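You operate a simulated robot arm through the tools that you are given. There is no shell and no other tool. Be economical: measure what you need, move in short steps, check, and stop when the job is done.

You are at the controls of a simulated two-armed robot. One attempt, no reset.

JOB
Shut the open bottom lever, sponge up the puddle and stand the green jug under the blue spout.
Fine: then open that top lever; sponge back on the ledge. Set down upright: what you pick out. What is to be rubbed or washed off counts as gone when no trace of it is left.
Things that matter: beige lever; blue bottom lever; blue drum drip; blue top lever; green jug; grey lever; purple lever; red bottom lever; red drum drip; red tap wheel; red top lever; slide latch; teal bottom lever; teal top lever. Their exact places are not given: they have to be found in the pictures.

The check looks at the end state, three seconds after you hand in, the way a careful person would. Anything else that was tipped, shoved, dropped, spilled or broken makes it a failure.

ROBOT AND FRAMES
Two 7-joint arms with two-finger parallel grippers on one trunk, on a base that drives. Base frame: it is fixed to the floor where the robot stands at the start and does not move with it; the origin is under the middle of the robot, x ahead of it, y to its left, z up. Readings come in mm, degrees, newtons and seconds.
The left shoulder is at the start at [28, 161, 1166], the right one opposite. With the tool pointing down near the work surface each hand reaches from about 100 to 480 mm from the robot's upright axis, wherever it stands, measured 20 degrees to its own side. Places, roughly: beige lever [100, -1200, 600]; blue bottom lever [400, -400, 900]; blue drum drip [500, -400, 1000]; blue top lever [400, -500, 1200]; grey lever [100, -1000, 200]; purple lever [300, -900, 1200]; red bottom lever [500, -200, 800]; red drum drip [600, -200, 1000]; red tap wheel [100, -1300, 700]; red top lever [600, -100, 1300]; slide latch [200, -900, 1300]; teal bottom lever [0, -1600, 200]; teal top lever [0, -1600, 400]; water puddle [400, -200, 500]; yellow sponge [0, -1500, 1000]. Payload 3.43 kg a hand.
Tool frame (each hand has its own): the origin (TCP) lies between the finger pads and is the grasp point; the fingertips stand 30 mm ahead of it; z points along the fingers, y is the line along which they close. The gripper opens to 94 mm. The fingers are 28 mm wide and 10 mm thick; the gripper's body (50 by 96 mm) begins 55 mm behind the TCP.
Orientation is that of the tool frame in the base frame, as a unit quaternion [x, y, z, w]. With the fingers straight down and closing along the base's y, the tool's x points along the base's -x, its y along +y and its z along -z.

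CONTROLS
- The arms move only by the tool nudge_tool. It takes "left_deltas", "right_deltas" or both (then of equal length, played together; a hand with none holds still); each is a list of rows, each a list of 7 numbers: the shift along the base's x, y, z in mm, then the turn, a rotation vector about the base's x, y, z in degrees, then the gripper command, from -1 (fully open) to 1 (shut), values between in proportion. In form: [[dx, dy, dz, ax, ay, az, grip], ...]. A call has 1 to 12 rows; each row is the pose to reach, as a shift and turn from the pose commanded when the call began. Rows are played at 5 a second. More than 50 mm and 8.6 degrees between two rows, or a gripper value outside its range, and nothing of the call is played. Where a pose cannot be reached the arm comes as near as it can. A force on the tool above 40 N (or 10 N above the force at the start of the call, whichever is more), or a blocked arm, ends the call early, and 0.2 s more pass. Each finger travels about 153 mm/s and halts on what it meets, pressing with about 26 N; the grip force reading is that of the motor and also rises with nothing between the fingers. The clock runs only during rows and for 0.2 s after the last one: add rows that repeat a pose to give the fingers time. The reply holds the time, the measured pose of the TCP, the force on the tool along the base axes, the opening and the grip force, in the units named above and with some noise, with the torque about the TCP (base axes, N m) and any sound that the robot's microphone picked up.
- Cameras (640 x 400 px; columns grow to the right, rows downward): "scene" is now at [113.2, -61.9, 1318.3]; the picture's right is [-0.38, -0.92, -0.04], its down [-0.55, 0.26, -0.79] and it looks along [0.74, -0.28, -0.61] (base axes); focal length 214 px, centre (320, 200). "left" rides on the left gripper at [76, -14, -103] in its tool frame; the picture's right is [0.18, 0.98, 0.00], its down [-0.75, 0.14, -0.64] and it looks along [-0.63, 0.12, 0.77] (tool axes); focal length 243 px, centre (320, 200). "right" rides on the right gripper at [76, 14, -103] in its tool frame; the picture's right is [-0.18, 0.98, 0.00], its down [-0.75, -0.14, -0.64] and it looks along [-0.63, -0.12, 0.77] (tool axes); focal length 243 px, centre (320, 200).
- capture(camera): a new picture of that camera. The clock stands still meanwhile.
- slide_trunk(by): slides the trunk up (or, below 0, down) by that many mm; the arms and the scene camera ride with it, the base frame stays. It gives what a move gives, with no picture.
- base_move(legs): drives the robot by 1 to 6 legs, each [ahead, left, turn to the left] in mm, mm and degrees, along the robot's own axes; the way and the turn of a leg run together, so that a leg with both is an arc; at most 1500 mm and 180 degrees a leg. The arms and the cameras ride along, it lands a little off, and it stops where it bumps. It gives what a move gives.
- pan_tilt(pan, tilt): turns the head with the scene camera to pan (to the left, within 80 degrees either way) and tilt (down, from -29 to 69), counted from straight ahead of the robot. It gives what a move gives.
- point_at(camera, pixels): for up to 12 pixels [column, row] of the newest picture of that camera ("zoom" is the newest enlarged one), the place [x, y, z] in the base frame of the surface seen there, good to about 3 mm. The clock stands still meanwhile.
- inspect(camera, box): a new picture of the part [left, top, right, bottom] of that camera's present view, enlarged. The clock stands still meanwhile.
- hand_in(): hands the job in; it is judged then, once.

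Go step by step. Measure first, check grasps and placings, and put right what went wrong. The budget is 80 turns and 70 pictures, counting those below and the enlarged ones. Unless the task says otherwise, let go and move clear before handing in, and close with one line.

The tools are called after "Call:" as a command line: name --argument value ..., lists and objects as JSON in quotes. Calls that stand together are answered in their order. nudge_tool: Moves the arms, as the interface text tells. Its arguments: {"type":"object","properties":{"left_deltas":{"type":"array"},"right_deltas":{"type":"array"}},"required":[]} The other tools are called the same way: slide_trunk (by) slides the trunk up or down; base_move (legs) drives the base; pan_tilt (pan, tilt) turns the head that bears the scene camera; capture (camera) takes a picture; point_at (camera, pixels) gives the place of the surface under pixels of a picture; inspect (camera, box) takes an enlarged picture of a part of a camera's view; hand_in () hands the job in.

At the start:

```text
time: 0.0
left_eef_pos: [312.5, -82.0, 1003.0]
left_orientation: [0.008, 1.0, 0.026, 0.011]
left_ft_force: [12.6, 108.9, -7.4]
left_torque: [-10.47, 1.24, 0.14]
left_finger_gap: 90.3
left_grasp_force: 0.0
right_eef_pos: [341.3, -451.2, 997.6]
right_orientation: [0.007, 1.0, 0.012, 0.013]
right_ft_force: [0.5, -0.7, -0.4]
right_torque: [-0.01, 0.0, 0.0]
right_finger_gap: 94.1
right_grasp_force: 0.1
trunk travel left (down, up): [-375.0, 57.0]
robot x, y, heading: [2.3, -1.4, -0.1]
head pan, tilt: [-22.5, 38.3]
```

scene: 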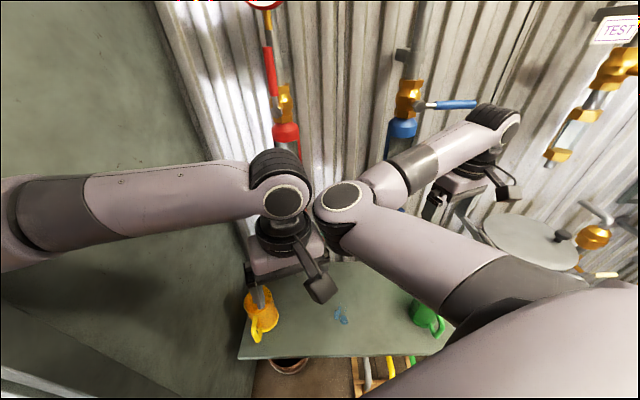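
right: 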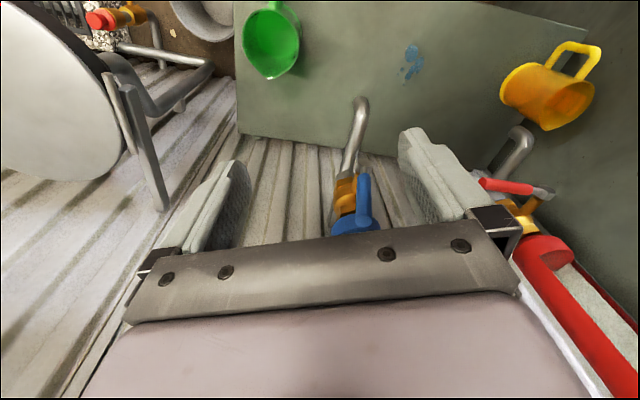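
left: 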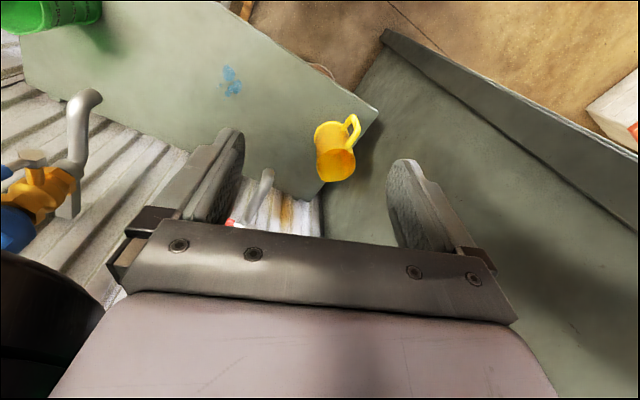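

The pictures show yellow and green jugs on the shelf, the puddle near scene (341,315), and the left hand reads 109 N along y, so something presses on it. I look round with the scene camera before moving anything.

Call:
inspect --camera "scene" --box '[220, 0, 540, 200]'

Call:
inspect --camera "scene" --box '[220, 200, 540, 400]'

Call:
point_at --camera "right" --pixels '[[272, 40], [412, 62], [548, 95], [345, 190], [365, 200], [360, 105], [505, 187], [540, 250], [240, 130], [430, 150], [130, 130], [240, 5]]'

Call:
point_at --camera "left" --pixels '[[230, 80], [335, 160], [320, 190], [378, 108], [265, 180], [285, 215], [240, 215], [85, 100], [400, 230], [205, 180], [60, 30], [25, 75]]'

```text
2.00 times, centred on (380, 100) of scene
```

zoom: 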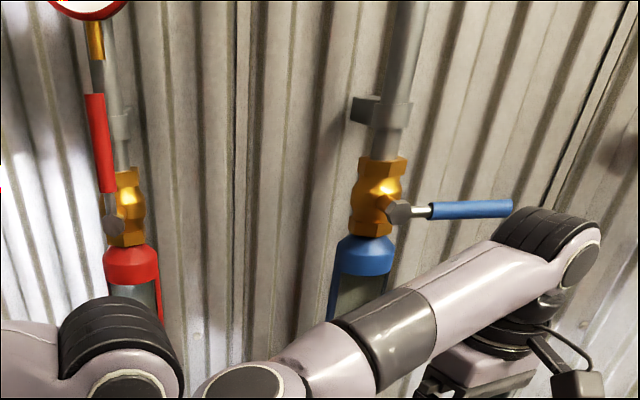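

```text
2.00 times, centred on (380, 300) of scene
```

zoom: 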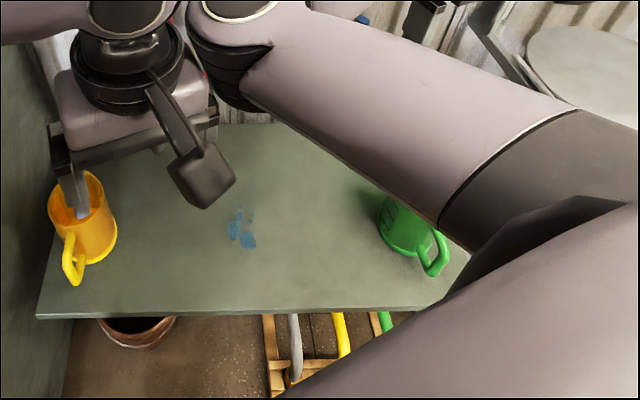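

```text
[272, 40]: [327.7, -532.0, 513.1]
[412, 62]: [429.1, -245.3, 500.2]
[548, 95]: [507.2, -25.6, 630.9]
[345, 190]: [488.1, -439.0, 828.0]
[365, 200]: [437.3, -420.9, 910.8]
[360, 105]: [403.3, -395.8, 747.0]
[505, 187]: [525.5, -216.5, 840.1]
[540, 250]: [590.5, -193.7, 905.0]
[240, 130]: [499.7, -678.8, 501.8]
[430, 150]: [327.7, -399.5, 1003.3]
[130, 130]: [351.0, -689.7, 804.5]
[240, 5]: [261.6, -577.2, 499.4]
```

```text
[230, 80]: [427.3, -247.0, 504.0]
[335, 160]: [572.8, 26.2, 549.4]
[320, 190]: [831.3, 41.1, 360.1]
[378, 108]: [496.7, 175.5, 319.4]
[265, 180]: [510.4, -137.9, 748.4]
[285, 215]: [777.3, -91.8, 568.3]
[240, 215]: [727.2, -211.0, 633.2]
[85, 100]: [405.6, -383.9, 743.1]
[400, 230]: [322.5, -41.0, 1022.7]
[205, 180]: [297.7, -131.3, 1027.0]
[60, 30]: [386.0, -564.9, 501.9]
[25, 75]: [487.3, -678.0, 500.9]
```

The left hand seems to be pushed to +y by the right arm (contact near scene (310,195)). I ease it to +y and then look around.

Call:
nudge_tool --left_deltas '[[0, 20, 0, 0, 0, 0, -1], [0, 40, 0, 0, 0, 0, -1], [0, 60, 0, 0, 0, 0, -1]]'

Call:
capture --camera "scene"

```text
time: 0.9
left_eef_pos: [269.3, -68.6, 1006.3]
left_orientation: [0.097, 0.994, 0.035, 0.033]
left_ft_force: [0.2, 0.7, 0.4]
left_torque: [0.0, 0.07, 0.03]
left_finger_gap: 93.8
left_grasp_force: 0.0
right_eef_pos: [338.6, -454.5, 997.5]
right_orientation: [0.009, 1.0, 0.011, 0.013]
right_ft_force: [0.0, -1.3, -0.1]
right_torque: [0.08, 0.01, 0.03]
right_finger_gap: 93.8
right_grasp_force: 0.0
trunk travel left (down, up): [-375.0, 57.0]
robot x, y, heading: [-4.5, -3.2, -0.2]
head pan, tilt: [-22.5, 38.3]
stopped in row 3 (left hand): the arm was blocked; the commanded pose is now the measured one
```

```text
64 pictures are left
```

scene: 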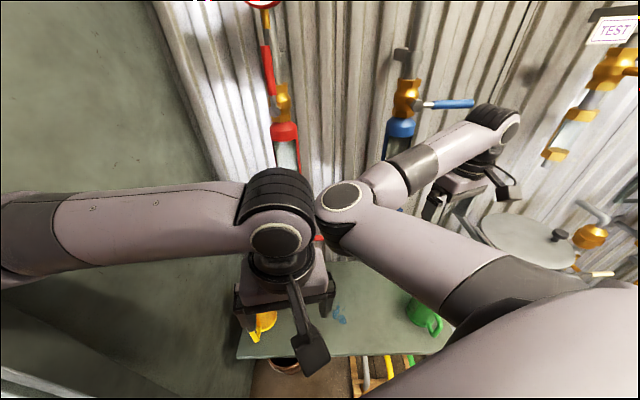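

The left arm is blocked by the left wall probably (elbow). I back the robot off to get room and an overview.

Call:
base_move --legs '[[-300, 0, 0]]'

Call:
capture --camera "scene"

```text
time: 2.9
left_eef_pos: [-6.1, -42.2, 1000.2]
left_orientation: [0.087, 0.996, 0.018, 0.015]
left_ft_force: [0.1, 0.8, 0.7]
left_torque: [-0.02, 0.01, -0.01]
left_finger_gap: 94.0
left_grasp_force: 0.1
right_eef_pos: [60.6, -431.8, 1000.8]
right_orientation: [0.008, 1.0, -0.002, 0.0]
right_ft_force: [0.3, -0.2, -0.2]
right_torque: [-0.01, 0.0, -0.02]
right_finger_gap: 93.8
right_grasp_force: 0.1
trunk travel left (down, up): [-375.0, 57.0]
robot x, y, heading: [-300.3, -2.0, -0.3]
head pan, tilt: [-22.5, 38.3]
```

```text
63 pictures are left
```

scene: 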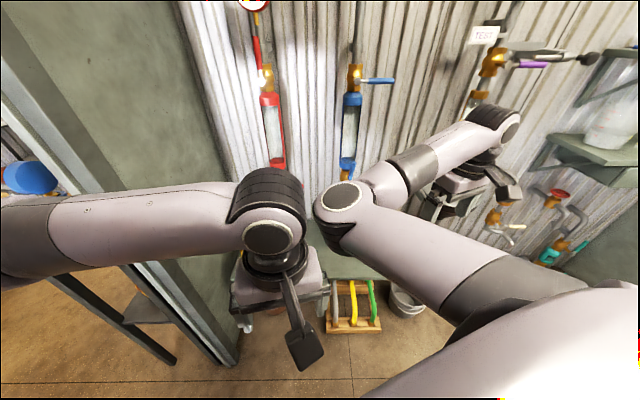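

Backed off cleanly. I look to the right for the sponge and fixtures.

Call:
pan_tilt --pan -60 --tilt 25

Call:
capture --camera "scene"

Call:
capture --camera "right"

```text
time: 4.0
left_eef_pos: [-5.2, -41.7, 1000.7]
left_orientation: [0.087, 0.996, 0.017, 0.014]
left_ft_force: [0.2, 0.1, -0.1]
left_torque: [0.0, -0.02, 0.02]
left_finger_gap: 93.6
left_grasp_force: 0.1
right_eef_pos: [61.2, -431.6, 1000.5]
right_orientation: [0.008, 1.0, -0.003, 0.0]
right_ft_force: [-0.3, -0.3, -0.1]
right_torque: [-0.01, -0.05, -0.01]
right_finger_gap: 94.1
right_grasp_force: 0.0
trunk travel left (down, up): [-375.0, 57.0]
robot x, y, heading: [-298.4, -3.0, -0.1]
head pan, tilt: [-60.0, 25.0]
```

```text
62 pictures are left
```

scene: 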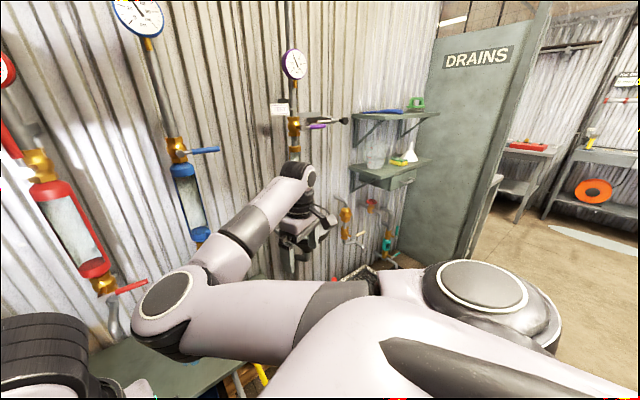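

```text
61 pictures are left
```

right: 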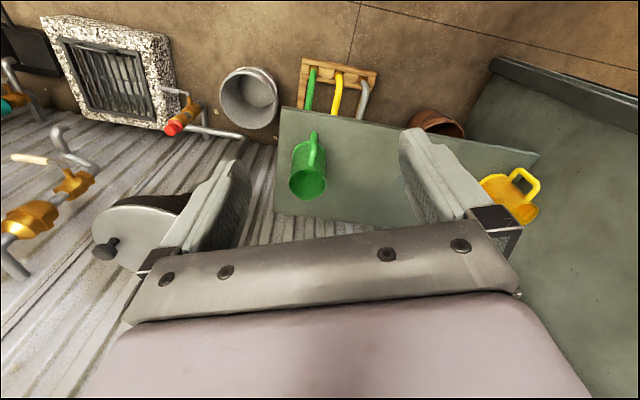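

The shelf with a yellow sponge is near scene (398,162). Zooming on the shelf and the drums.

Call:
inspect --camera "scene" --box '[330, 80, 450, 200]'

Call:
point_at --camera "zoom" --pixels '[[330, 270], [350, 275], [370, 240], [200, 230], [100, 290], [450, 270], [280, 330], [100, 200], [500, 120], [300, 100]]'

Call:
inspect --camera "scene" --box '[0, 110, 240, 340]'

Call:
inspect --camera "right" --box '[260, 60, 560, 250]'

```text
3.33 times, centred on (390, 140) of scene
```

zoom: 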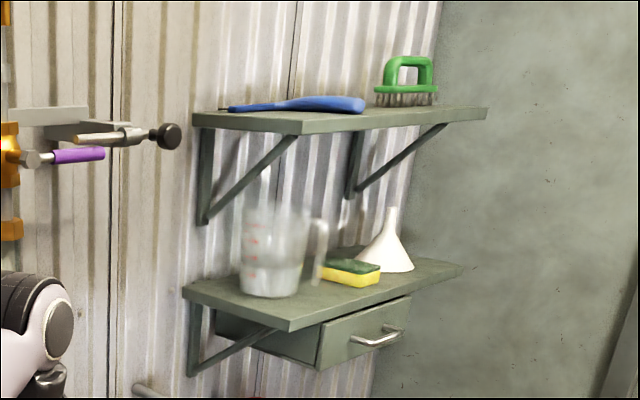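

```text
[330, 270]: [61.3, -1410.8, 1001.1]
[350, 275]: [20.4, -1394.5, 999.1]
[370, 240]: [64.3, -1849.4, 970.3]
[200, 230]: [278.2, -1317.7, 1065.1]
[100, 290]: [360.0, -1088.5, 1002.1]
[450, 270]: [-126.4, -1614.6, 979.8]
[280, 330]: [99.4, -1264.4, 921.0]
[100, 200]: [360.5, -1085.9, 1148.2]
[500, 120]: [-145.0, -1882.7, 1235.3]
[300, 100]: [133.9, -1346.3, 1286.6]
```

```text
1.74 times, centred on (120, 225) of scene
```

zoom: 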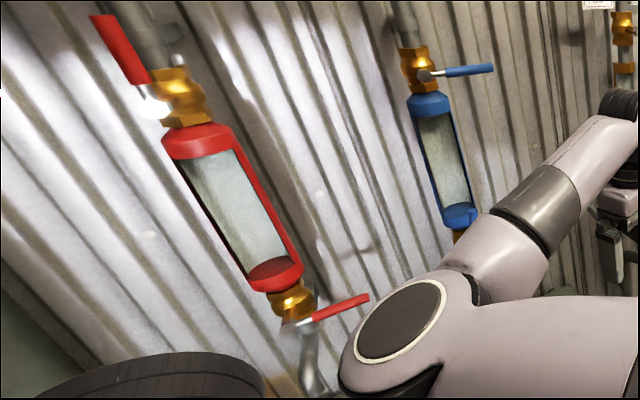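

```text
2.11 times, centred on (410, 155) of right
```

zoom: 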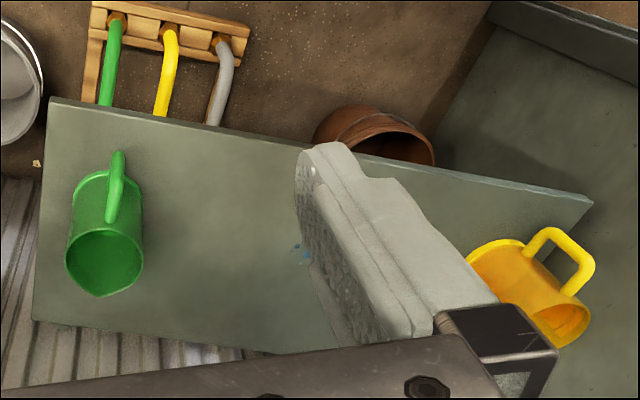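

Blue top lever is across (shut), red top along the pipe (open), red bottom across. I turn square to the wall (heading about -22°) and look straight ahead at the blue bottom valve.

Call:
base_move --legs '[[0, 0, -22]]'

Call:
pan_tilt --pan 10 --tilt 20

Call:
capture --camera "scene"

Call:
point_at --camera "scene" --pixels '[[200, 100], [150, 200], [100, 100], [60, 100], [20, 200]]'

```text
time: 5.5
left_eef_pos: [-41.9, -149.2, 1001.2]
left_orientation: [0.274, 0.962, 0.015, 0.016]
left_ft_force: [0.4, 0.1, 0.1]
left_torque: [-0.01, -0.04, -0.01]
left_finger_gap: 94.0
left_grasp_force: 0.1
right_eef_pos: [-124.4, -534.9, 1000.6]
right_orientation: [0.197, 0.98, -0.002, 0.001]
right_ft_force: [-0.3, 0.0, 0.5]
right_torque: [-0.02, -0.02, 0.03]
right_finger_gap: 94.1
right_grasp_force: 0.0
trunk travel left (down, up): [-375.0, 57.0]
robot x, y, heading: [-299.0, -2.9, -21.7]
head pan, tilt: [-60.0, 25.0]
```

```text
time: 6.9
left_eef_pos: [-41.7, -148.7, 1000.1]
left_orientation: [0.274, 0.961, 0.015, 0.016]
left_ft_force: [-0.2, 0.4, -0.8]
left_torque: [0.02, 0.01, -0.03]
left_finger_gap: 94.2
left_grasp_force: 0.0
right_eef_pos: [-125.6, -532.9, 1000.8]
right_orientation: [0.197, 0.98, -0.003, 0.001]
right_ft_force: [0.3, -0.1, 0.0]
right_torque: [0.0, 0.02, -0.02]
right_finger_gap: 94.0
right_grasp_force: 0.0
trunk travel left (down, up): [-375.0, 57.0]
robot x, y, heading: [-302.2, -0.4, -22.0]
head pan, tilt: [10.0, 20.0]
```

```text
57 pictures are left
```

scene: 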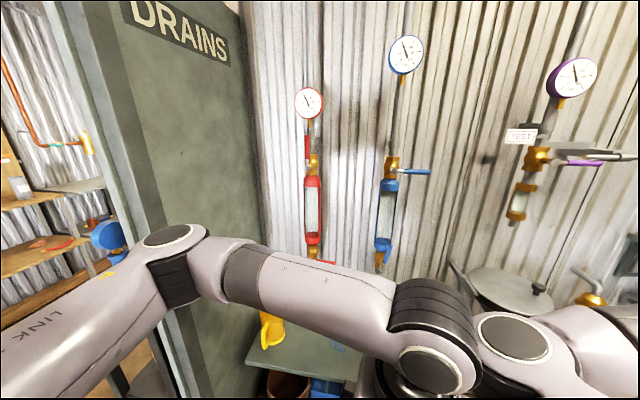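

```text
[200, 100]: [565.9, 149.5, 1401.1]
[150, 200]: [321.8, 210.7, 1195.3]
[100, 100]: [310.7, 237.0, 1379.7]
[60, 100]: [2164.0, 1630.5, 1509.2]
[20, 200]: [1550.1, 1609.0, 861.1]
```

The left arm hides the view; the left wall lies about v≈+330 (wall frame). I move the left hand to the left and back, and drive the base right a bit for a clear view of the blue valves.

Call:
nudge_tool --left_deltas '[[-10, 40, -20, 0, 0, 0, -1], [-20, 70, -60, 0, 0, 0, -1], [-30, 100, -100, 0, 0, 0, -1], [-40, 120, -140, 0, 0, 0, -1], [-40, 140, -180, 0, 0, 0, -1], [-40, 150, -220, 0, 0, 0, -1]]'

Call:
base_move --legs '[[0, -90, 0], [150, 0, 0]]'

Call:
capture --camera "scene"

```text
refused: row 2 steps farther than a row can; nothing moved
```

```text
time: 9.0
left_eef_pos: [65.1, -288.7, 1000.0]
left_orientation: [0.273, 0.962, 0.016, 0.017]
left_ft_force: [0.9, 0.0, 0.1]
left_torque: [0.03, 0.0, 0.04]
left_finger_gap: 94.0
left_grasp_force: 0.1
right_eef_pos: [-17.4, -674.3, 1000.3]
right_orientation: [0.197, 0.98, -0.003, 0.0]
right_ft_force: [0.2, -1.1, -1.1]
right_torque: [0.0, 0.03, -0.01]
right_finger_gap: 94.1
right_grasp_force: 0.0
trunk travel left (down, up): [-375.0, 57.0]
robot x, y, heading: [-195.0, -142.4, -22.0]
head pan, tilt: [10.0, 20.0]
```

```text
56 pictures are left
```

scene: 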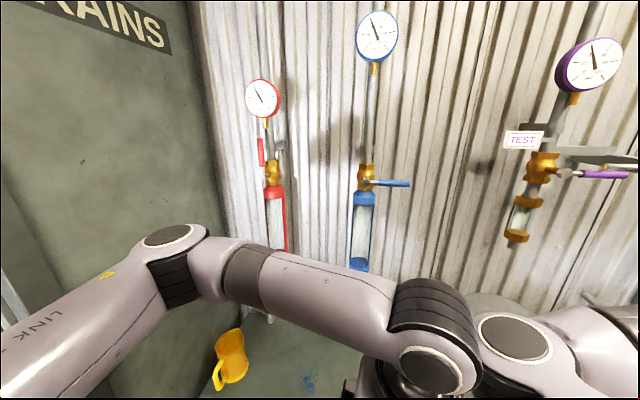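

Step too large; I redo the left hand retreat in smaller rows.

Call:
nudge_tool --left_deltas '[[-5, 30, -20, 0, 0, 0, -1], [-15, 55, -50, 0, 0, 0, -1], [-25, 80, -80, 0, 0, 0, -1], [-35, 100, -115, 0, 0, 0, -1], [-45, 110, -155, 0, 0, 0, -1], [-50, 115, -195, 0, 0, 0, -1], [-50, 115, -235, 0, 0, 0, -1], [-50, 115, -275, 0, 0, 0, -1]]'

Call:
pan_tilt --pan 10 --tilt 35

Call:
capture --camera "scene"

```text
time: 9.9
left_eef_pos: [49.7, -216.3, 920.7]
left_orientation: [0.253, 0.967, 0.007, 0.026]
left_ft_force: [0.0, -0.6, 0.2]
left_torque: [0.01, -0.01, 0.02]
left_finger_gap: 94.1
left_grasp_force: 0.1
right_eef_pos: [-17.7, -674.8, 1000.8]
right_orientation: [0.197, 0.98, -0.002, 0.0]
right_ft_force: [0.3, 0.4, 0.1]
right_torque: [-0.01, 0.01, -0.01]
right_finger_gap: 94.1
right_grasp_force: 0.1
trunk travel left (down, up): [-375.0, 57.0]
robot x, y, heading: [-192.6, -143.1, -22.0]
head pan, tilt: [10.0, 20.0]
stopped in row 4 (left hand): the force on the tool passed its limit (the readings are from after the stop); the commanded pose is now the measured one
```

```text
time: 10.7
left_eef_pos: [50.2, -215.7, 921.4]
left_orientation: [0.254, 0.967, 0.007, 0.026]
left_ft_force: [1.7, -0.2, 0.4]
left_torque: [0.09, 0.2, -0.01]
left_finger_gap: 94.0
left_grasp_force: 0.1
right_eef_pos: [-20.3, -674.6, 1000.3]
right_orientation: [0.197, 0.98, -0.004, 0.0]
right_ft_force: [0.1, 0.2, 0.0]
right_torque: [0.03, -0.03, 0.0]
right_finger_gap: 93.9
right_grasp_force: 0.1
trunk travel left (down, up): [-375.0, 57.0]
robot x, y, heading: [-194.2, -140.2, -21.9]
head pan, tilt: [10.0, 35.0]
```

```text
55 pictures are left
```

scene: 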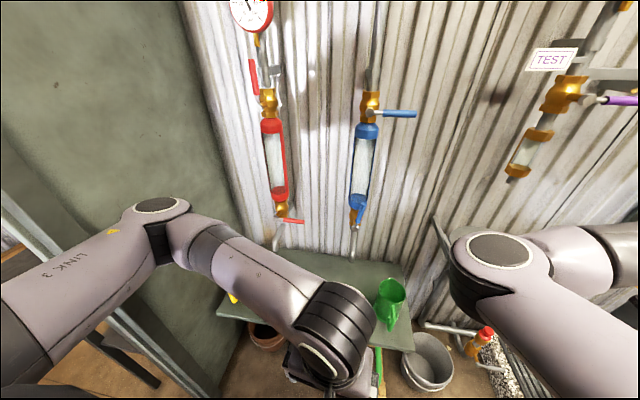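

The drums are now visible; zoom on the blue bottom valve near (356,215).

Call:
inspect --camera "scene" --box '[310, 170, 410, 270]'

Call:
point_at --camera "scene" --pixels '[[384, 112], [413, 114], [369, 105], [373, 114], [360, 210], [355, 220], [354, 240], [353, 255], [390, 290], [392, 320], [364, 150], [351, 225]]'

Call:
inspect --camera "scene" --box '[330, 60, 430, 160]'

```text
4.00 times, centred on (360, 220) of scene
```

zoom: 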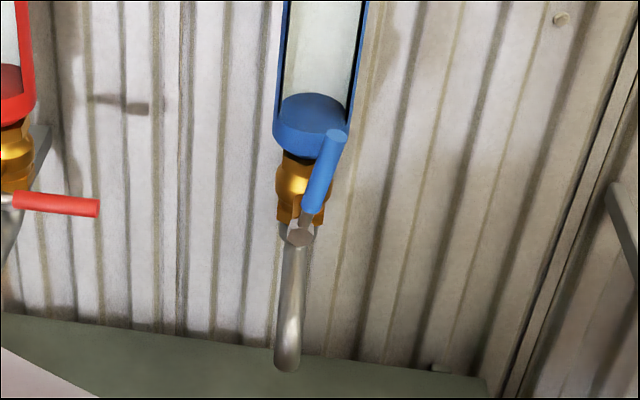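

```text
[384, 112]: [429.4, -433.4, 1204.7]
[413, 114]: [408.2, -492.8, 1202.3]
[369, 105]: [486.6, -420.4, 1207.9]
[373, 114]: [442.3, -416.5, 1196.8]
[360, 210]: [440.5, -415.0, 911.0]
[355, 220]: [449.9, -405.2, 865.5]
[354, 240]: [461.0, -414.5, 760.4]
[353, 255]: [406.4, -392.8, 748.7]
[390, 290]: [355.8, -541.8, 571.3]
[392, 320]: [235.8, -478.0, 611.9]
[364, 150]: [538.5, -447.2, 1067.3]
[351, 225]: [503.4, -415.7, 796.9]
```

```text
4.00 times, centred on (380, 110) of scene
```

zoom: 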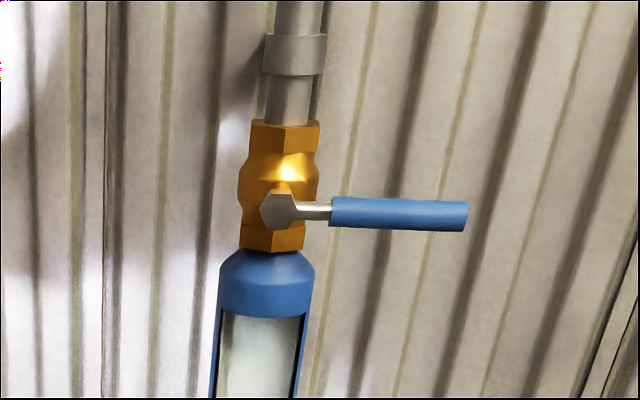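

Blue bottom lever stands up along the pipe (pivot ≈(450,-405,866), handle up): open. It has to swing to the right like the red bottom one. I go right 200 and forward a little so that the left hand works well clear of the left wall.

Call:
base_move --legs '[[0, -200, 0], [100, 0, 0]]'

Call:
nudge_tool --left_deltas '[[0, 0, 0, -3, -7.4, 0, 0.2], [0, 0, 0, -6, -14.8, 0, 1], [0, 0, 0, -9, -22.2, 0, 1], [0, 0, 0, -12, -29.6, 0, 1], [0, 0, 0, -15, -37, 0, 1], [0, 0, 0, -18, -44.4, 0, 1], [0, 0, 0, -21, -51.8, 0, 1], [0, 0, 0, -22.5, -55.6, 0, 1]]'

Call:
pan_tilt --pan 20 --tilt 40

Call:
capture --camera "scene"

Call:
capture --camera "left"

```text
time: 13.1
left_eef_pos: [64.1, -448.1, 922.1]
left_orientation: [0.253, 0.967, 0.007, 0.026]
left_ft_force: [1.7, -0.7, -0.2]
left_torque: [0.03, 0.17, -0.05]
left_finger_gap: 94.0
left_grasp_force: 0.1
right_eef_pos: [-4.4, -907.1, 1001.8]
right_orientation: [0.197, 0.98, -0.004, 0.0]
right_ft_force: [0.2, 0.0, 0.3]
right_torque: [0.02, -0.01, 0.04]
right_finger_gap: 94.2
right_grasp_force: 0.1
trunk travel left (down, up): [-375.0, 57.0]
robot x, y, heading: [-178.9, -372.8, -22.2]
head pan, tilt: [10.0, 35.0]
```

```text
time: 13.4
left_eef_pos: [70.0, -449.5, 923.1]
left_orientation: [0.247, 0.968, 0.002, 0.055]
left_ft_force: [1.7, 0.0, 0.4]
left_torque: [0.06, 0.2, 0.03]
left_finger_gap: 37.6
left_grasp_force: 0.1
right_eef_pos: [-4.9, -905.6, 1000.8]
right_orientation: [0.198, 0.98, -0.001, 0.001]
right_ft_force: [0.7, 0.0, -0.1]
right_torque: [-0.03, 0.01, -0.02]
right_finger_gap: 94.1
right_grasp_force: 0.0
trunk travel left (down, up): [-375.0, 57.0]
robot x, y, heading: [-182.0, -370.3, -21.9]
head pan, tilt: [10.0, 35.0]
stopped in row 1 (left hand): the force on the tool passed its limit (the readings are from after the stop); the commanded pose is now the measured one
```

```text
time: 14.1
left_eef_pos: [69.0, -449.2, 923.5]
left_orientation: [0.247, 0.967, 0.003, 0.056]
left_ft_force: [1.0, -1.3, -0.6]
left_torque: [0.04, 0.21, -0.01]
left_finger_gap: 37.7
left_grasp_force: 0.0
right_eef_pos: [-5.0, -907.3, 1000.5]
right_orientation: [0.197, 0.98, -0.002, 0.0]
right_ft_force: [-0.1, -0.5, -0.5]
right_torque: [0.02, 0.01, 0.0]
right_finger_gap: 93.9
right_grasp_force: 0.1
trunk travel left (down, up): [-375.0, 57.0]
robot x, y, heading: [-180.0, -373.3, -21.9]
head pan, tilt: [20.0, 40.0]
```

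```text
52 pictures are left
```

scene: 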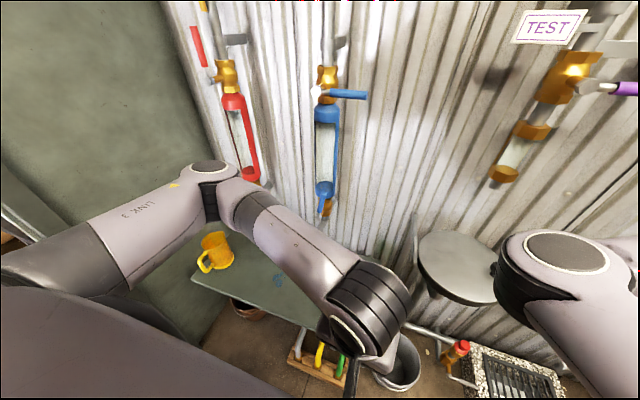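

```text
51 pictures are left
```

left: 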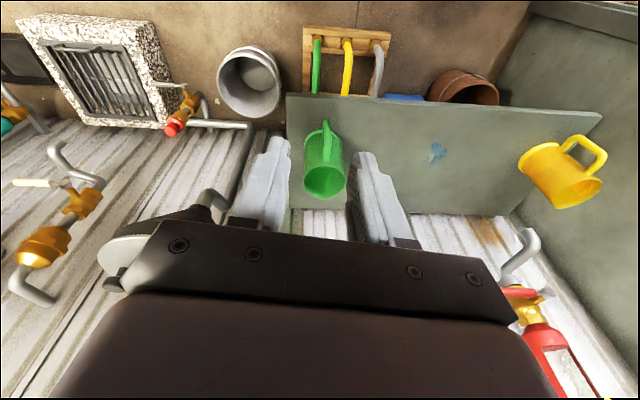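

The left hand seems to be lightly loaded (0.2 N·m) where it stands folded close to the body. I bring it forward and left first, without turning, and see whether the load goes away.

Call:
nudge_tool --left_deltas '[[20, 8, 0, 0, 0, 0, 1], [45, 16, 0, 0, 0, 0, 1], [90, 32, 0, 0, 0, 0, 1], [135, 48, 0, 0, 0, 0, 1], [170, 60, 0, 0, 0, 0, 1], [180, 65, 0, 0, 0, 0, 1]]'

```text
time: 15.5
left_eef_pos: [249.0, -385.6, 922.0]
left_orientation: [0.248, 0.967, 0.002, 0.055]
left_ft_force: [-0.2, -0.1, 0.1]
left_torque: [-0.01, -0.02, 0.04]
left_finger_gap: 0.0
left_grasp_force: 26.0
right_eef_pos: [-5.7, -907.0, 1000.3]
right_orientation: [0.197, 0.98, -0.002, 0.0]
right_ft_force: [0.0, 0.5, -0.1]
right_torque: [0.05, -0.01, -0.03]
right_finger_gap: 93.9
right_grasp_force: 0.0
trunk travel left (down, up): [-375.0, 57.0]
robot x, y, heading: [-176.2, -373.2, -21.7]
head pan, tilt: [20.0, 40.0]
```

Free now. Pitch the tool forward by about 52° here.

Call:
nudge_tool --left_deltas '[[0, 0, 0, -3, -7, 0.8, 1], [0, 0, 0, -6, -14, 1.6, 1], [0, 0, 0, -9, -21, 2.4, 1], [0, 0, 0, -12, -28, 3, 1], [0, 0, 0, -15, -35, 3.5, 1], [0, 0, 0, -18, -42, 4, 1], [0, 0, 0, -20, -48, 4, 1]]'

Call:
capture --camera "scene"

Call:
capture --camera "left"

```text
time: 17.1
left_eef_pos: [248.4, -384.7, 923.3]
left_orientation: [0.179, 0.855, -0.06, 0.483]
left_ft_force: [-0.3, -0.9, -0.2]
left_torque: [-0.02, -0.03, -0.01]
left_finger_gap: 0.0
left_grasp_force: 25.8
right_eef_pos: [-5.4, -906.3, 1001.2]
right_orientation: [0.197, 0.98, -0.003, 0.001]
right_ft_force: [0.2, 0.8, -0.3]
right_torque: [0.02, 0.02, -0.02]
right_finger_gap: 94.0
right_grasp_force: 0.1
trunk travel left (down, up): [-375.0, 57.0]
robot x, y, heading: [-177.7, -370.3, -22.0]
head pan, tilt: [20.0, 40.0]
```

```text
50 pictures are left
```

scene: 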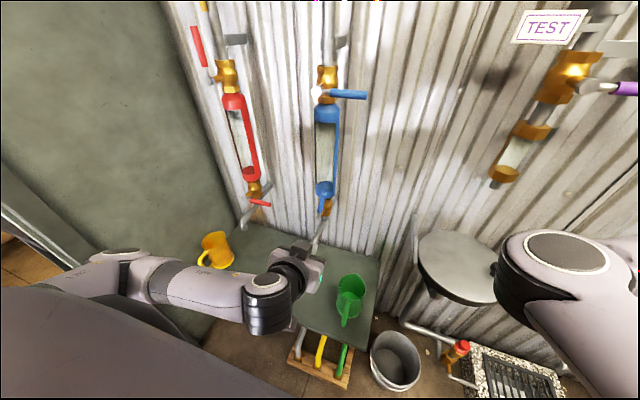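

```text
49 pictures are left
```

left: 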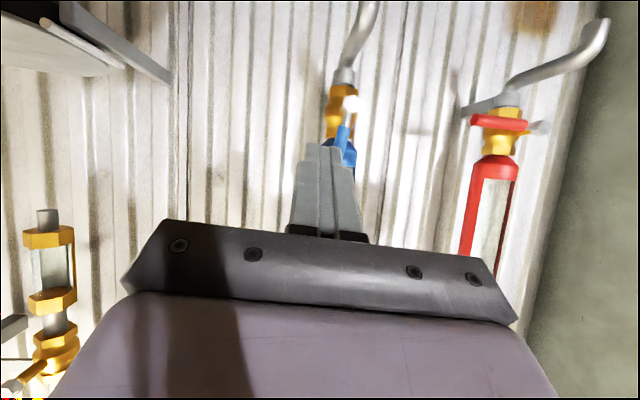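

Tool now points forward-down at the valves. I measure the blue bottom lever from the left camera.

Call:
inspect --camera "left" --box '[290, 60, 410, 180]'

Call:
inspect --camera "scene" --box '[270, 150, 370, 250]'

Call:
point_at --camera "scene" --pixels '[[324, 186], [322, 196], [321, 205], [321, 211], [328, 187], [333, 178], [323, 213]]'

Call:
point_at --camera "left" --pixels '[[350, 105], [346, 128], [342, 140], [340, 100], [352, 160], [347, 150]]'

```text
3.33 times, centred on (350, 120) of left
```

zoom: 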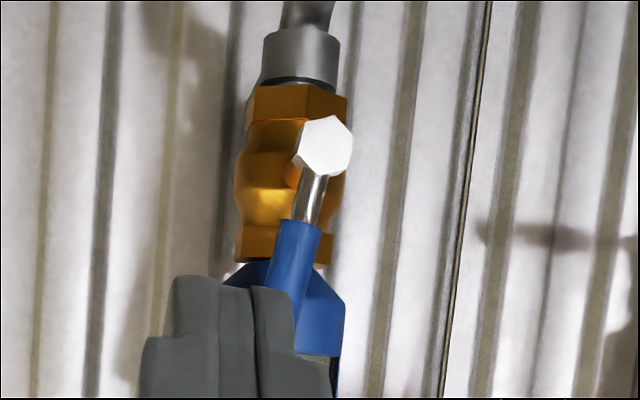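

```text
4.00 times, centred on (320, 200) of scene
```

zoom: 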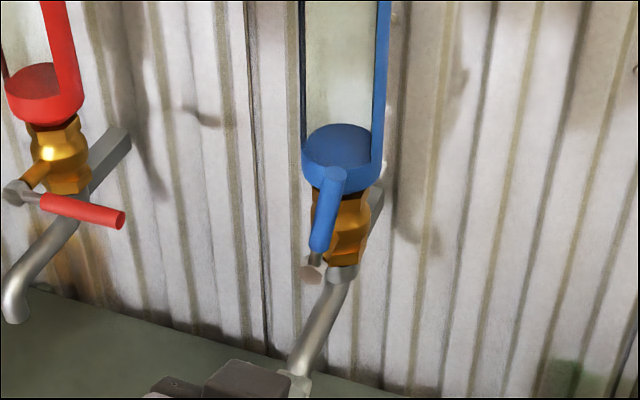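

```text
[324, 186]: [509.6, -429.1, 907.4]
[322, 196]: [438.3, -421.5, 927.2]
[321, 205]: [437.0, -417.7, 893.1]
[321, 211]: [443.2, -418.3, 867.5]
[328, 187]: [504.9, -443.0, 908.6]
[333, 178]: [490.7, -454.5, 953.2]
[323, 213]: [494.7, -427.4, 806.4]
```

```text
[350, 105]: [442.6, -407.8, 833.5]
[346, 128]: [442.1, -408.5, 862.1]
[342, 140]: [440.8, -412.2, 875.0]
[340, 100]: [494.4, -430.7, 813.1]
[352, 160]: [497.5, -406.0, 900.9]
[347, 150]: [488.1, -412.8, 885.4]
```

Pivot is at about (443,-408,833), handle going up to z≈930 leaning slightly right. I bring the closed fingers to the left side of the handle.

Call:
nudge_tool --left_deltas '[[15, 37, -4, 0, 0, 0, 1], [30, 73, -8, 0, 0, 0, 1], [73, 56, -8, 0, 0, 0, 1], [117, 38, -8, 0, 0, 0, 1], [160, 21, -8, 0, 0, 0, 1], [203, 3, -8, 0, 0, 0, 1]]'

Call:
inspect --camera "left" --box '[200, 40, 440, 240]'

Call:
inspect --camera "scene" --box '[270, 150, 370, 250]'

```text
time: 18.5
left_eef_pos: [450.2, -381.3, 914.5]
left_orientation: [0.18, 0.856, -0.059, 0.482]
left_ft_force: [0.5, -0.7, -0.2]
left_torque: [-0.01, 0.03, 0.01]
left_finger_gap: 0.0
left_grasp_force: 26.4
right_eef_pos: [-4.8, -906.3, 1000.3]
right_orientation: [0.197, 0.98, -0.002, 0.001]
right_ft_force: [0.8, 0.0, 0.4]
right_torque: [0.01, -0.01, -0.01]
right_finger_gap: 93.8
right_grasp_force: 0.0
trunk travel left (down, up): [-375.0, 57.0]
robot x, y, heading: [-173.7, -369.9, -21.9]
head pan, tilt: [20.0, 40.0]
```

```text
2.00 times, centred on (320, 140) of left
```

zoom: 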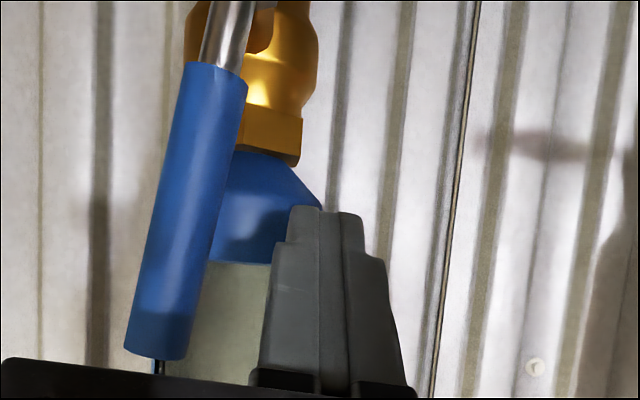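

```text
4.00 times, centred on (320, 200) of scene
```

zoom: 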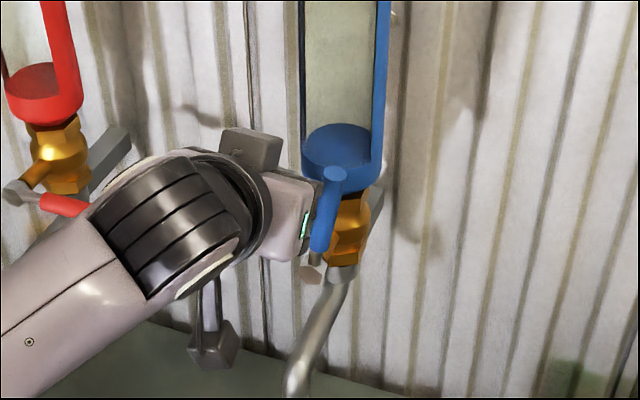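

Fingers stand just left of the handle (zoom (320,280) vs handle (185,210)). Now sweep the arc to the right and down.

Call:
nudge_tool --left_deltas '[[-7.5, -18.5, 0, 0, 0, 0, 1], [-13, -32, -1, 0, 0, 0, 1], [-18.6, -45.9, -2, 0, 0, 0, 1], [-23, -57, -7, 0, 0, 0, 1], [-27.6, -68.1, -14, 0, 0, 0, 1], [-31, -77, -22, 0, 0, 0, 1], [-34.3, -84.8, -32, 0, 0, 0, 1], [-37.7, -93.2, -46, 0, 0, 0, 1], [-38.8, -95.9, -53, 0, 0, 0, 1]]'

Call:
inspect --camera "left" --box '[200, 40, 440, 240]'

```text
time: 20.5
left_eef_pos: [411.9, -478.9, 860.8]
left_orientation: [0.179, 0.856, -0.059, 0.482]
left_ft_force: [-0.5, -0.1, 0.1]
left_torque: [-0.01, 0.01, 0.04]
left_finger_gap: 0.0
left_grasp_force: 26.4
right_eef_pos: [-4.0, -906.5, 1001.0]
right_orientation: [0.197, 0.98, -0.002, 0.001]
right_ft_force: [0.2, -0.7, -0.3]
right_torque: [0.0, 0.0, 0.01]
right_finger_gap: 94.1
right_grasp_force: 0.0
trunk travel left (down, up): [-375.0, 57.0]
robot x, y, heading: [-176.0, -373.4, -22.0]
head pan, tilt: [20.0, 40.0]
```

```text
2.00 times, centred on (320, 140) of left
```

zoom: 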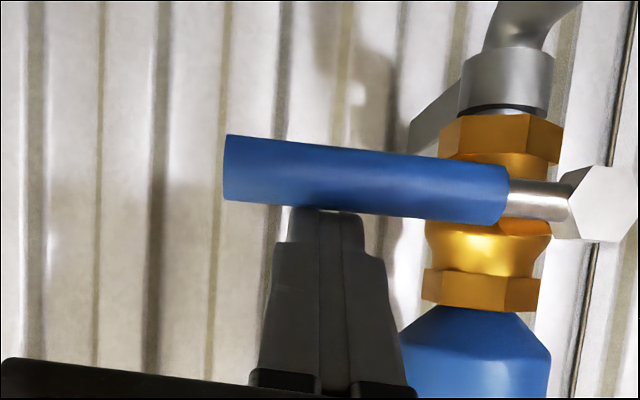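

Lever is about horizontal now; I measure its tilt.

Call:
point_at --camera "zoom" --pixels '[[250, 168], [350, 180], [450, 190], [545, 198], [610, 203]]'

Call:
point_at --camera "scene" --pixels '[[262, 203], [270, 204], [264, 204]]'

```text
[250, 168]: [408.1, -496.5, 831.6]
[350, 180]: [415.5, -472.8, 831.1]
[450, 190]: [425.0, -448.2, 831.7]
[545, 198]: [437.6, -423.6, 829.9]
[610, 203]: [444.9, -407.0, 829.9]
```

```text
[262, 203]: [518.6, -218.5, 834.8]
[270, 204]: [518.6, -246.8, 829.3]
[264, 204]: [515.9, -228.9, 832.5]
```

The lever is level (z≈830 all along): shut. Retract the left hand and drive right toward the ledge with the sponge.

Call:
nudge_tool --left_deltas '[[0, 0, 25, 0, 0, 0, 1], [-40, 16, 40, 0, 0, 0, 1], [-85, 34, 60, 0, 0, 0, 1], [-130, 53, 80, 0, 0, 0, 1], [-150, 61, 100, 0, 0, 0, 1]]'

Call:
base_move --legs '[[-200, 0, 0], [0, -750, 0]]'

Call:
pan_tilt --pan -5 --tilt 25

Call:
capture --camera "scene"

```text
refused: row 3 steps farther than a row can; nothing moved
```

```text
time: 25.8
left_eef_pos: [-53.5, -1099.3, 861.4]
left_orientation: [0.182, 0.854, -0.061, 0.483]
left_ft_force: [-0.1, 0.6, -0.4]
left_torque: [0.0, -0.02, 0.02]
left_finger_gap: 0.0
left_grasp_force: 25.9
right_eef_pos: [-476.0, -1525.8, 1000.3]
right_orientation: [0.201, 0.98, -0.001, 0.001]
right_ft_force: [-0.4, -0.2, -0.2]
right_torque: [-0.01, -0.02, 0.02]
right_finger_gap: 94.0
right_grasp_force: 0.1
trunk travel left (down, up): [-375.0, 57.0]
robot x, y, heading: [-646.5, -991.6, -22.4]
head pan, tilt: [20.0, 40.0]
```

```text
time: 26.6
left_eef_pos: [-54.1, -1098.4, 862.3]
left_orientation: [0.182, 0.854, -0.061, 0.483]
left_ft_force: [0.0, 0.5, 0.4]
left_torque: [0.01, 0.0, -0.02]
left_finger_gap: 0.0
left_grasp_force: 25.8
right_eef_pos: [-476.0, -1523.8, 1001.5]
right_orientation: [0.201, 0.98, -0.002, 0.001]
right_ft_force: [0.2, -0.3, -1.1]
right_torque: [-0.03, 0.02, 0.01]
right_finger_gap: 94.1
right_grasp_force: 0.0
trunk travel left (down, up): [-375.0, 57.0]
robot x, y, heading: [-645.3, -992.0, -22.4]
head pan, tilt: [-5.0, 25.0]
```

```text
43 pictures are left
```

scene: 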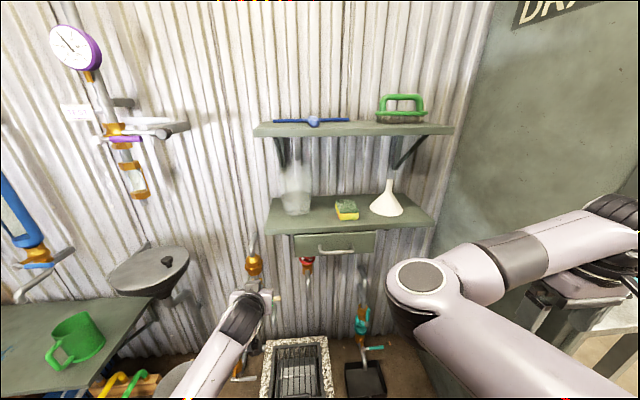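

The base backed straight out (the lift was refused, but the fingers were simply above the lever; I'll recheck it later). Now the ledge: sponge at (346,209); measure.

Call:
inspect --camera "scene" --box '[255, 110, 445, 260]'

Call:
point_at --camera "zoom" --pixels '[[300, 315], [318, 352], [285, 310], [340, 315], [345, 350], [278, 345], [100, 400], [60, 345], [560, 380], [130, 340], [175, 345], [400, 335]]'

Call:
point_at --camera "scene" --pixels '[[350, 134], [320, 225], [450, 130], [370, 211], [402, 213], [387, 185], [450, 250], [500, 150], [310, 215], [384, 210]]'

```text
2.67 times, centred on (350, 185) of scene
```

zoom: 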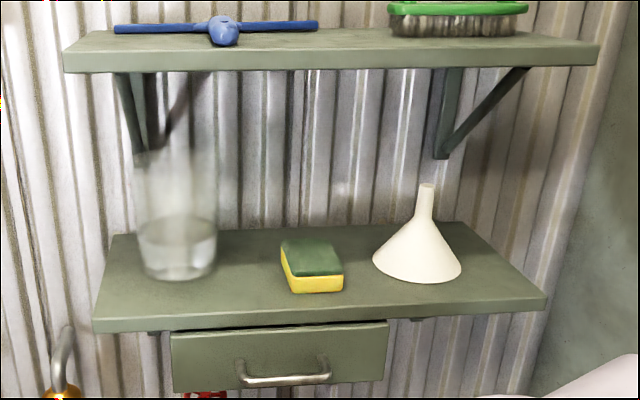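

```text
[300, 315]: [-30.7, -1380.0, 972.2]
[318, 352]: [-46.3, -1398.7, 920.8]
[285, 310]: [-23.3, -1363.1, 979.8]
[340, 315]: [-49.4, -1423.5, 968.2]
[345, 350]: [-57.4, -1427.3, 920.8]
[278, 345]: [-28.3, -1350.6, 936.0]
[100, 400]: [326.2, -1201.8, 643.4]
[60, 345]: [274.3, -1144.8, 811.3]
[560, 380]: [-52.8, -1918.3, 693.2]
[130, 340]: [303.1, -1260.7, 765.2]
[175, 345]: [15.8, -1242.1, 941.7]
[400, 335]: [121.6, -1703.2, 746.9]
```

```text
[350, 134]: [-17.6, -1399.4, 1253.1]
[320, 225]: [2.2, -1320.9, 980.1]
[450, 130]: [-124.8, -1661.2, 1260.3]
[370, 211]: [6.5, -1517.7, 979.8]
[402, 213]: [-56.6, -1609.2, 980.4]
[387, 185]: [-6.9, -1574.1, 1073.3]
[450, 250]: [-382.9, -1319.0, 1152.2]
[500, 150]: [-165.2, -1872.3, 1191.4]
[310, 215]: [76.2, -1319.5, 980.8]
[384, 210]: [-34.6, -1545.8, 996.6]
```

Shelf top is z≈980. Now the sponge corners in the same zoom.

Call:
point_at --camera "zoom" --pixels '[[292, 292], [343, 288], [283, 242], [330, 240], [293, 276], [341, 272], [312, 258], [318, 285], [372, 262], [215, 265], [400, 275], [180, 275]]'

```text
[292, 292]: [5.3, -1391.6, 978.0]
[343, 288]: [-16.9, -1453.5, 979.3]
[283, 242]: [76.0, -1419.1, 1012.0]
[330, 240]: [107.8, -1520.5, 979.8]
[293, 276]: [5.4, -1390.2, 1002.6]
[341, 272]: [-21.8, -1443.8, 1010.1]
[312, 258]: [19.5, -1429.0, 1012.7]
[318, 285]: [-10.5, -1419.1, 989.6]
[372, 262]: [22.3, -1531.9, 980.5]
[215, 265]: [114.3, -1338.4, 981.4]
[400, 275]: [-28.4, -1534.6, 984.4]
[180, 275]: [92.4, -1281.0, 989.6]
```

Sponge ≈62 mm wide (v), centre ≈(28,-1434), top 1012, shelf 980. I tuck the right hand inward, raise the left hand, then drive right and ahead.

Call:
nudge_tool --left_deltas '[[0, 0, 40, 0, 0, 0, -0.8], [0, 0, 80, 0, 0, 0, -0.8], [0, 0, 120, 0, 0, 0, -0.8], [0, 0, 160, 0, 0, 0, -0.8], [0, 0, 195, 0, 0, 0, -0.8]]' --right_deltas '[[11, 28, 0, 0, 0, 0, -1], [22, 56, 0, 0, 0, 0, -1], [33, 84, 0, 0, 0, 0, -1], [44, 112, 0, 0, 0, 0, -1], [56, 139, 0, 0, 0, 0, -1]]'

Call:
base_move --legs '[[0, -200, 0]]'

Call:
capture --camera "scene"

```text
time: 27.8
left_eef_pos: [-55.7, -1099.3, 1057.0]
left_orientation: [0.183, 0.854, -0.062, 0.482]
left_ft_force: [1.0, 0.9, 0.6]
left_torque: [-0.02, 0.02, -0.02]
left_finger_gap: 84.6
left_grasp_force: 0.1
right_eef_pos: [-454.7, -1514.3, 1002.0]
right_orientation: [0.211, 0.978, -0.006, 0.003]
right_ft_force: [-0.1, -0.1, 0.8]
right_torque: [-0.01, -0.04, 0.01]
right_finger_gap: 94.3
right_grasp_force: 0.0
right hand out of reach, approached as far as the arm can: row 1, 2, 3, 4, 5
trunk travel left (down, up): [-375.0, 57.0]
robot x, y, heading: [-647.3, -990.2, -22.4]
head pan, tilt: [-5.0, 25.0]
```

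```text
time: 29.4
left_eef_pos: [-130.5, -1282.5, 1055.0]
left_orientation: [0.181, 0.855, -0.059, 0.482]
left_ft_force: [0.2, 1.1, -0.5]
left_torque: [0.05, 0.04, 0.01]
left_finger_gap: 84.5
left_grasp_force: 0.1
right_eef_pos: [-529.9, -1698.0, 999.3]
right_orientation: [0.209, 0.978, -0.007, -0.001]
right_ft_force: [0.8, 0.5, 0.8]
right_torque: [-0.04, -0.02, -0.01]
right_finger_gap: 93.9
right_grasp_force: 0.0
trunk travel left (down, up): [-375.0, 57.0]
robot x, y, heading: [-719.7, -1176.9, -22.3]
head pan, tilt: [-5.0, 25.0]
```

```text
41 pictures are left
```

scene: 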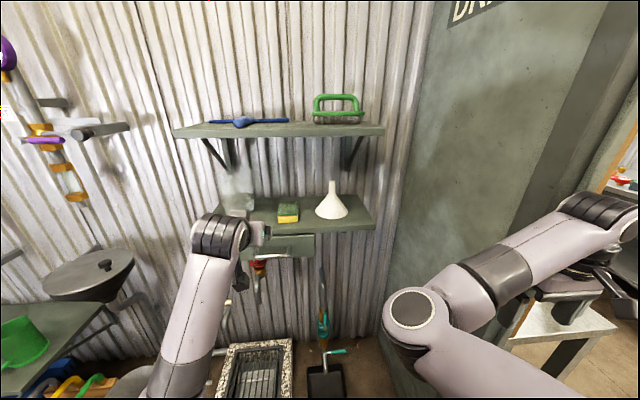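

The right hand is close to the partition (v≈-1797). I go back left 100, then ahead 170; the left hand will reach across to the sponge.

Call:
base_move --legs '[[0, 100, 0], [170, 0, 0]]'

```text
time: 31.6
left_eef_pos: [62.0, -1251.9, 1052.9]
left_orientation: [0.181, 0.855, -0.061, 0.483]
left_ft_force: [-0.5, -0.5, 0.6]
left_torque: [-0.03, -0.02, -0.03]
left_finger_gap: 84.5
left_grasp_force: 0.1
right_eef_pos: [-339.1, -1667.2, 999.1]
right_orientation: [0.211, 0.977, -0.007, -0.001]
right_ft_force: [0.4, 0.3, -0.2]
right_torque: [0.0, -0.01, -0.06]
right_finger_gap: 94.2
right_grasp_force: 0.0
trunk travel left (down, up): [-375.0, 57.0]
robot x, y, heading: [-529.5, -1144.4, -22.3]
head pan, tilt: [-5.0, 25.0]
```

The left hand is close in front of the cup (fingertip u≈552, cup u≈566); I first pull back, then go right in front of the sponge, and look.

Call:
nudge_tool --left_deltas '[[-37, 15, 0, 0, 0, 0, -0.8], [-74, 30, 0, 0, 0, 0, -0.8], [-91, -12, 0, 0, 0, -1, -0.8], [-108, -54, 0, 0, 0, -2, -0.8], [-125, -97, 0, 0, 0, -3, -0.8], [-142, -139, 0, 0, 0, -3, -0.8]]'

Call:
capture --camera "left"

Call:
capture --camera "scene"

```text
time: 32.7
left_eef_pos: [0.5, -1255.0, 1045.5]
left_orientation: [0.185, 0.84, 0.021, 0.51]
left_ft_force: [0.0, -0.6, 0.9]
left_torque: [-0.02, 0.01, -0.02]
left_finger_gap: 84.6
left_grasp_force: 0.0
right_eef_pos: [-340.3, -1668.4, 1000.3]
right_orientation: [0.212, 0.977, -0.007, 0.0]
right_ft_force: [-0.7, 0.2, 0.9]
right_torque: [0.01, 0.0, -0.03]
right_finger_gap: 94.0
right_grasp_force: 0.0
trunk travel left (down, up): [-375.0, 57.0]
robot x, y, heading: [-529.0, -1143.3, -22.4]
head pan, tilt: [-5.0, 25.0]
stopped in row 5 (left hand): the arm was blocked; the commanded pose is now the measured one
```

```text
40 pictures are left
```

left: 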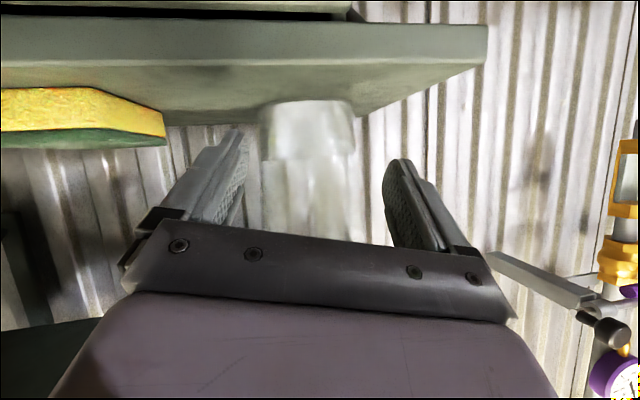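

```text
39 pictures are left
```

scene: 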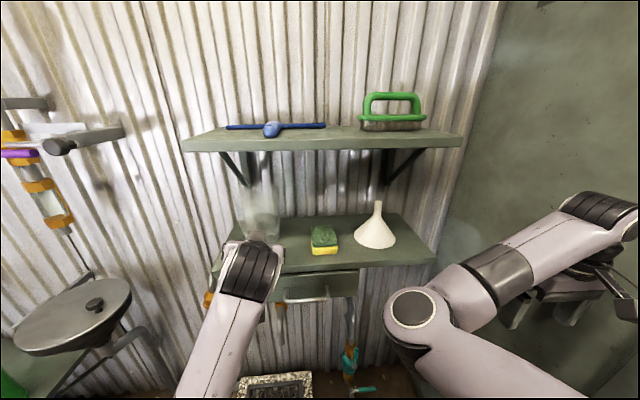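

The left arm can't cross that far inward; it needs the base further right, so the right arm must tuck. I lower the right hand and bring it inward (it was out of reach at its height), and also back the left hand slightly.

Call:
nudge_tool --right_deltas '[[0, 0, -40, 0, 0, 0, -1], [0, 0, -80, 0, 0, 0, -1], [0, 0, -120, 0, 0, 0, -1], [0, 0, -160, 0, 0, 0, -1], [10, 40, -170, 0, 0, 0, -1], [10, 80, -170, 0, 0, 0, -1], [15, 120, -170, 0, 0, 0, -1], [20, 160, -170, 0, 0, 0, -1], [20, 190, -170, 0, 0, 0, -1]]'

Call:
capture --camera "scene"

```text
time: 34.1
left_eef_pos: [1.0, -1255.1, 1046.2]
left_orientation: [0.185, 0.84, 0.021, 0.51]
left_ft_force: [-0.4, 0.1, 0.5]
left_torque: [0.01, -0.03, 0.02]
left_finger_gap: 84.8
left_grasp_force: 0.1
right_eef_pos: [-348.7, -1660.5, 863.0]
right_orientation: [0.249, 0.965, -0.085, 0.012]
right_ft_force: [0.1, -0.7, 0.1]
right_torque: [-0.01, 0.0, 0.03]
right_finger_gap: 94.1
right_grasp_force: 0.0
right hand out of reach, approached as far as the arm can: row 7
trunk travel left (down, up): [-375.0, 57.0]
robot x, y, heading: [-527.8, -1143.0, -22.0]
head pan, tilt: [-5.0, 25.0]
stopped in row 7 (right hand): the arm was blocked; the commanded pose is now the measured one
```

```text
38 pictures are left
```

scene: 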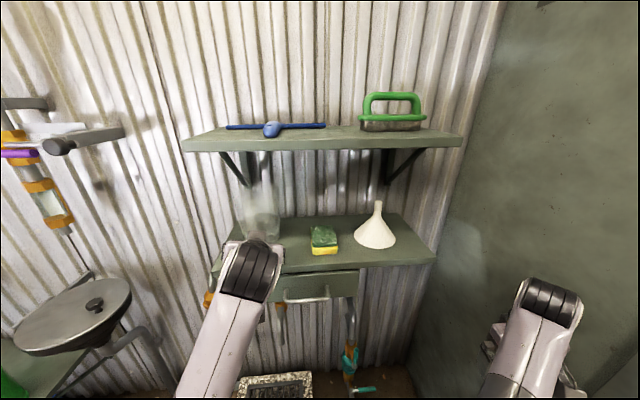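

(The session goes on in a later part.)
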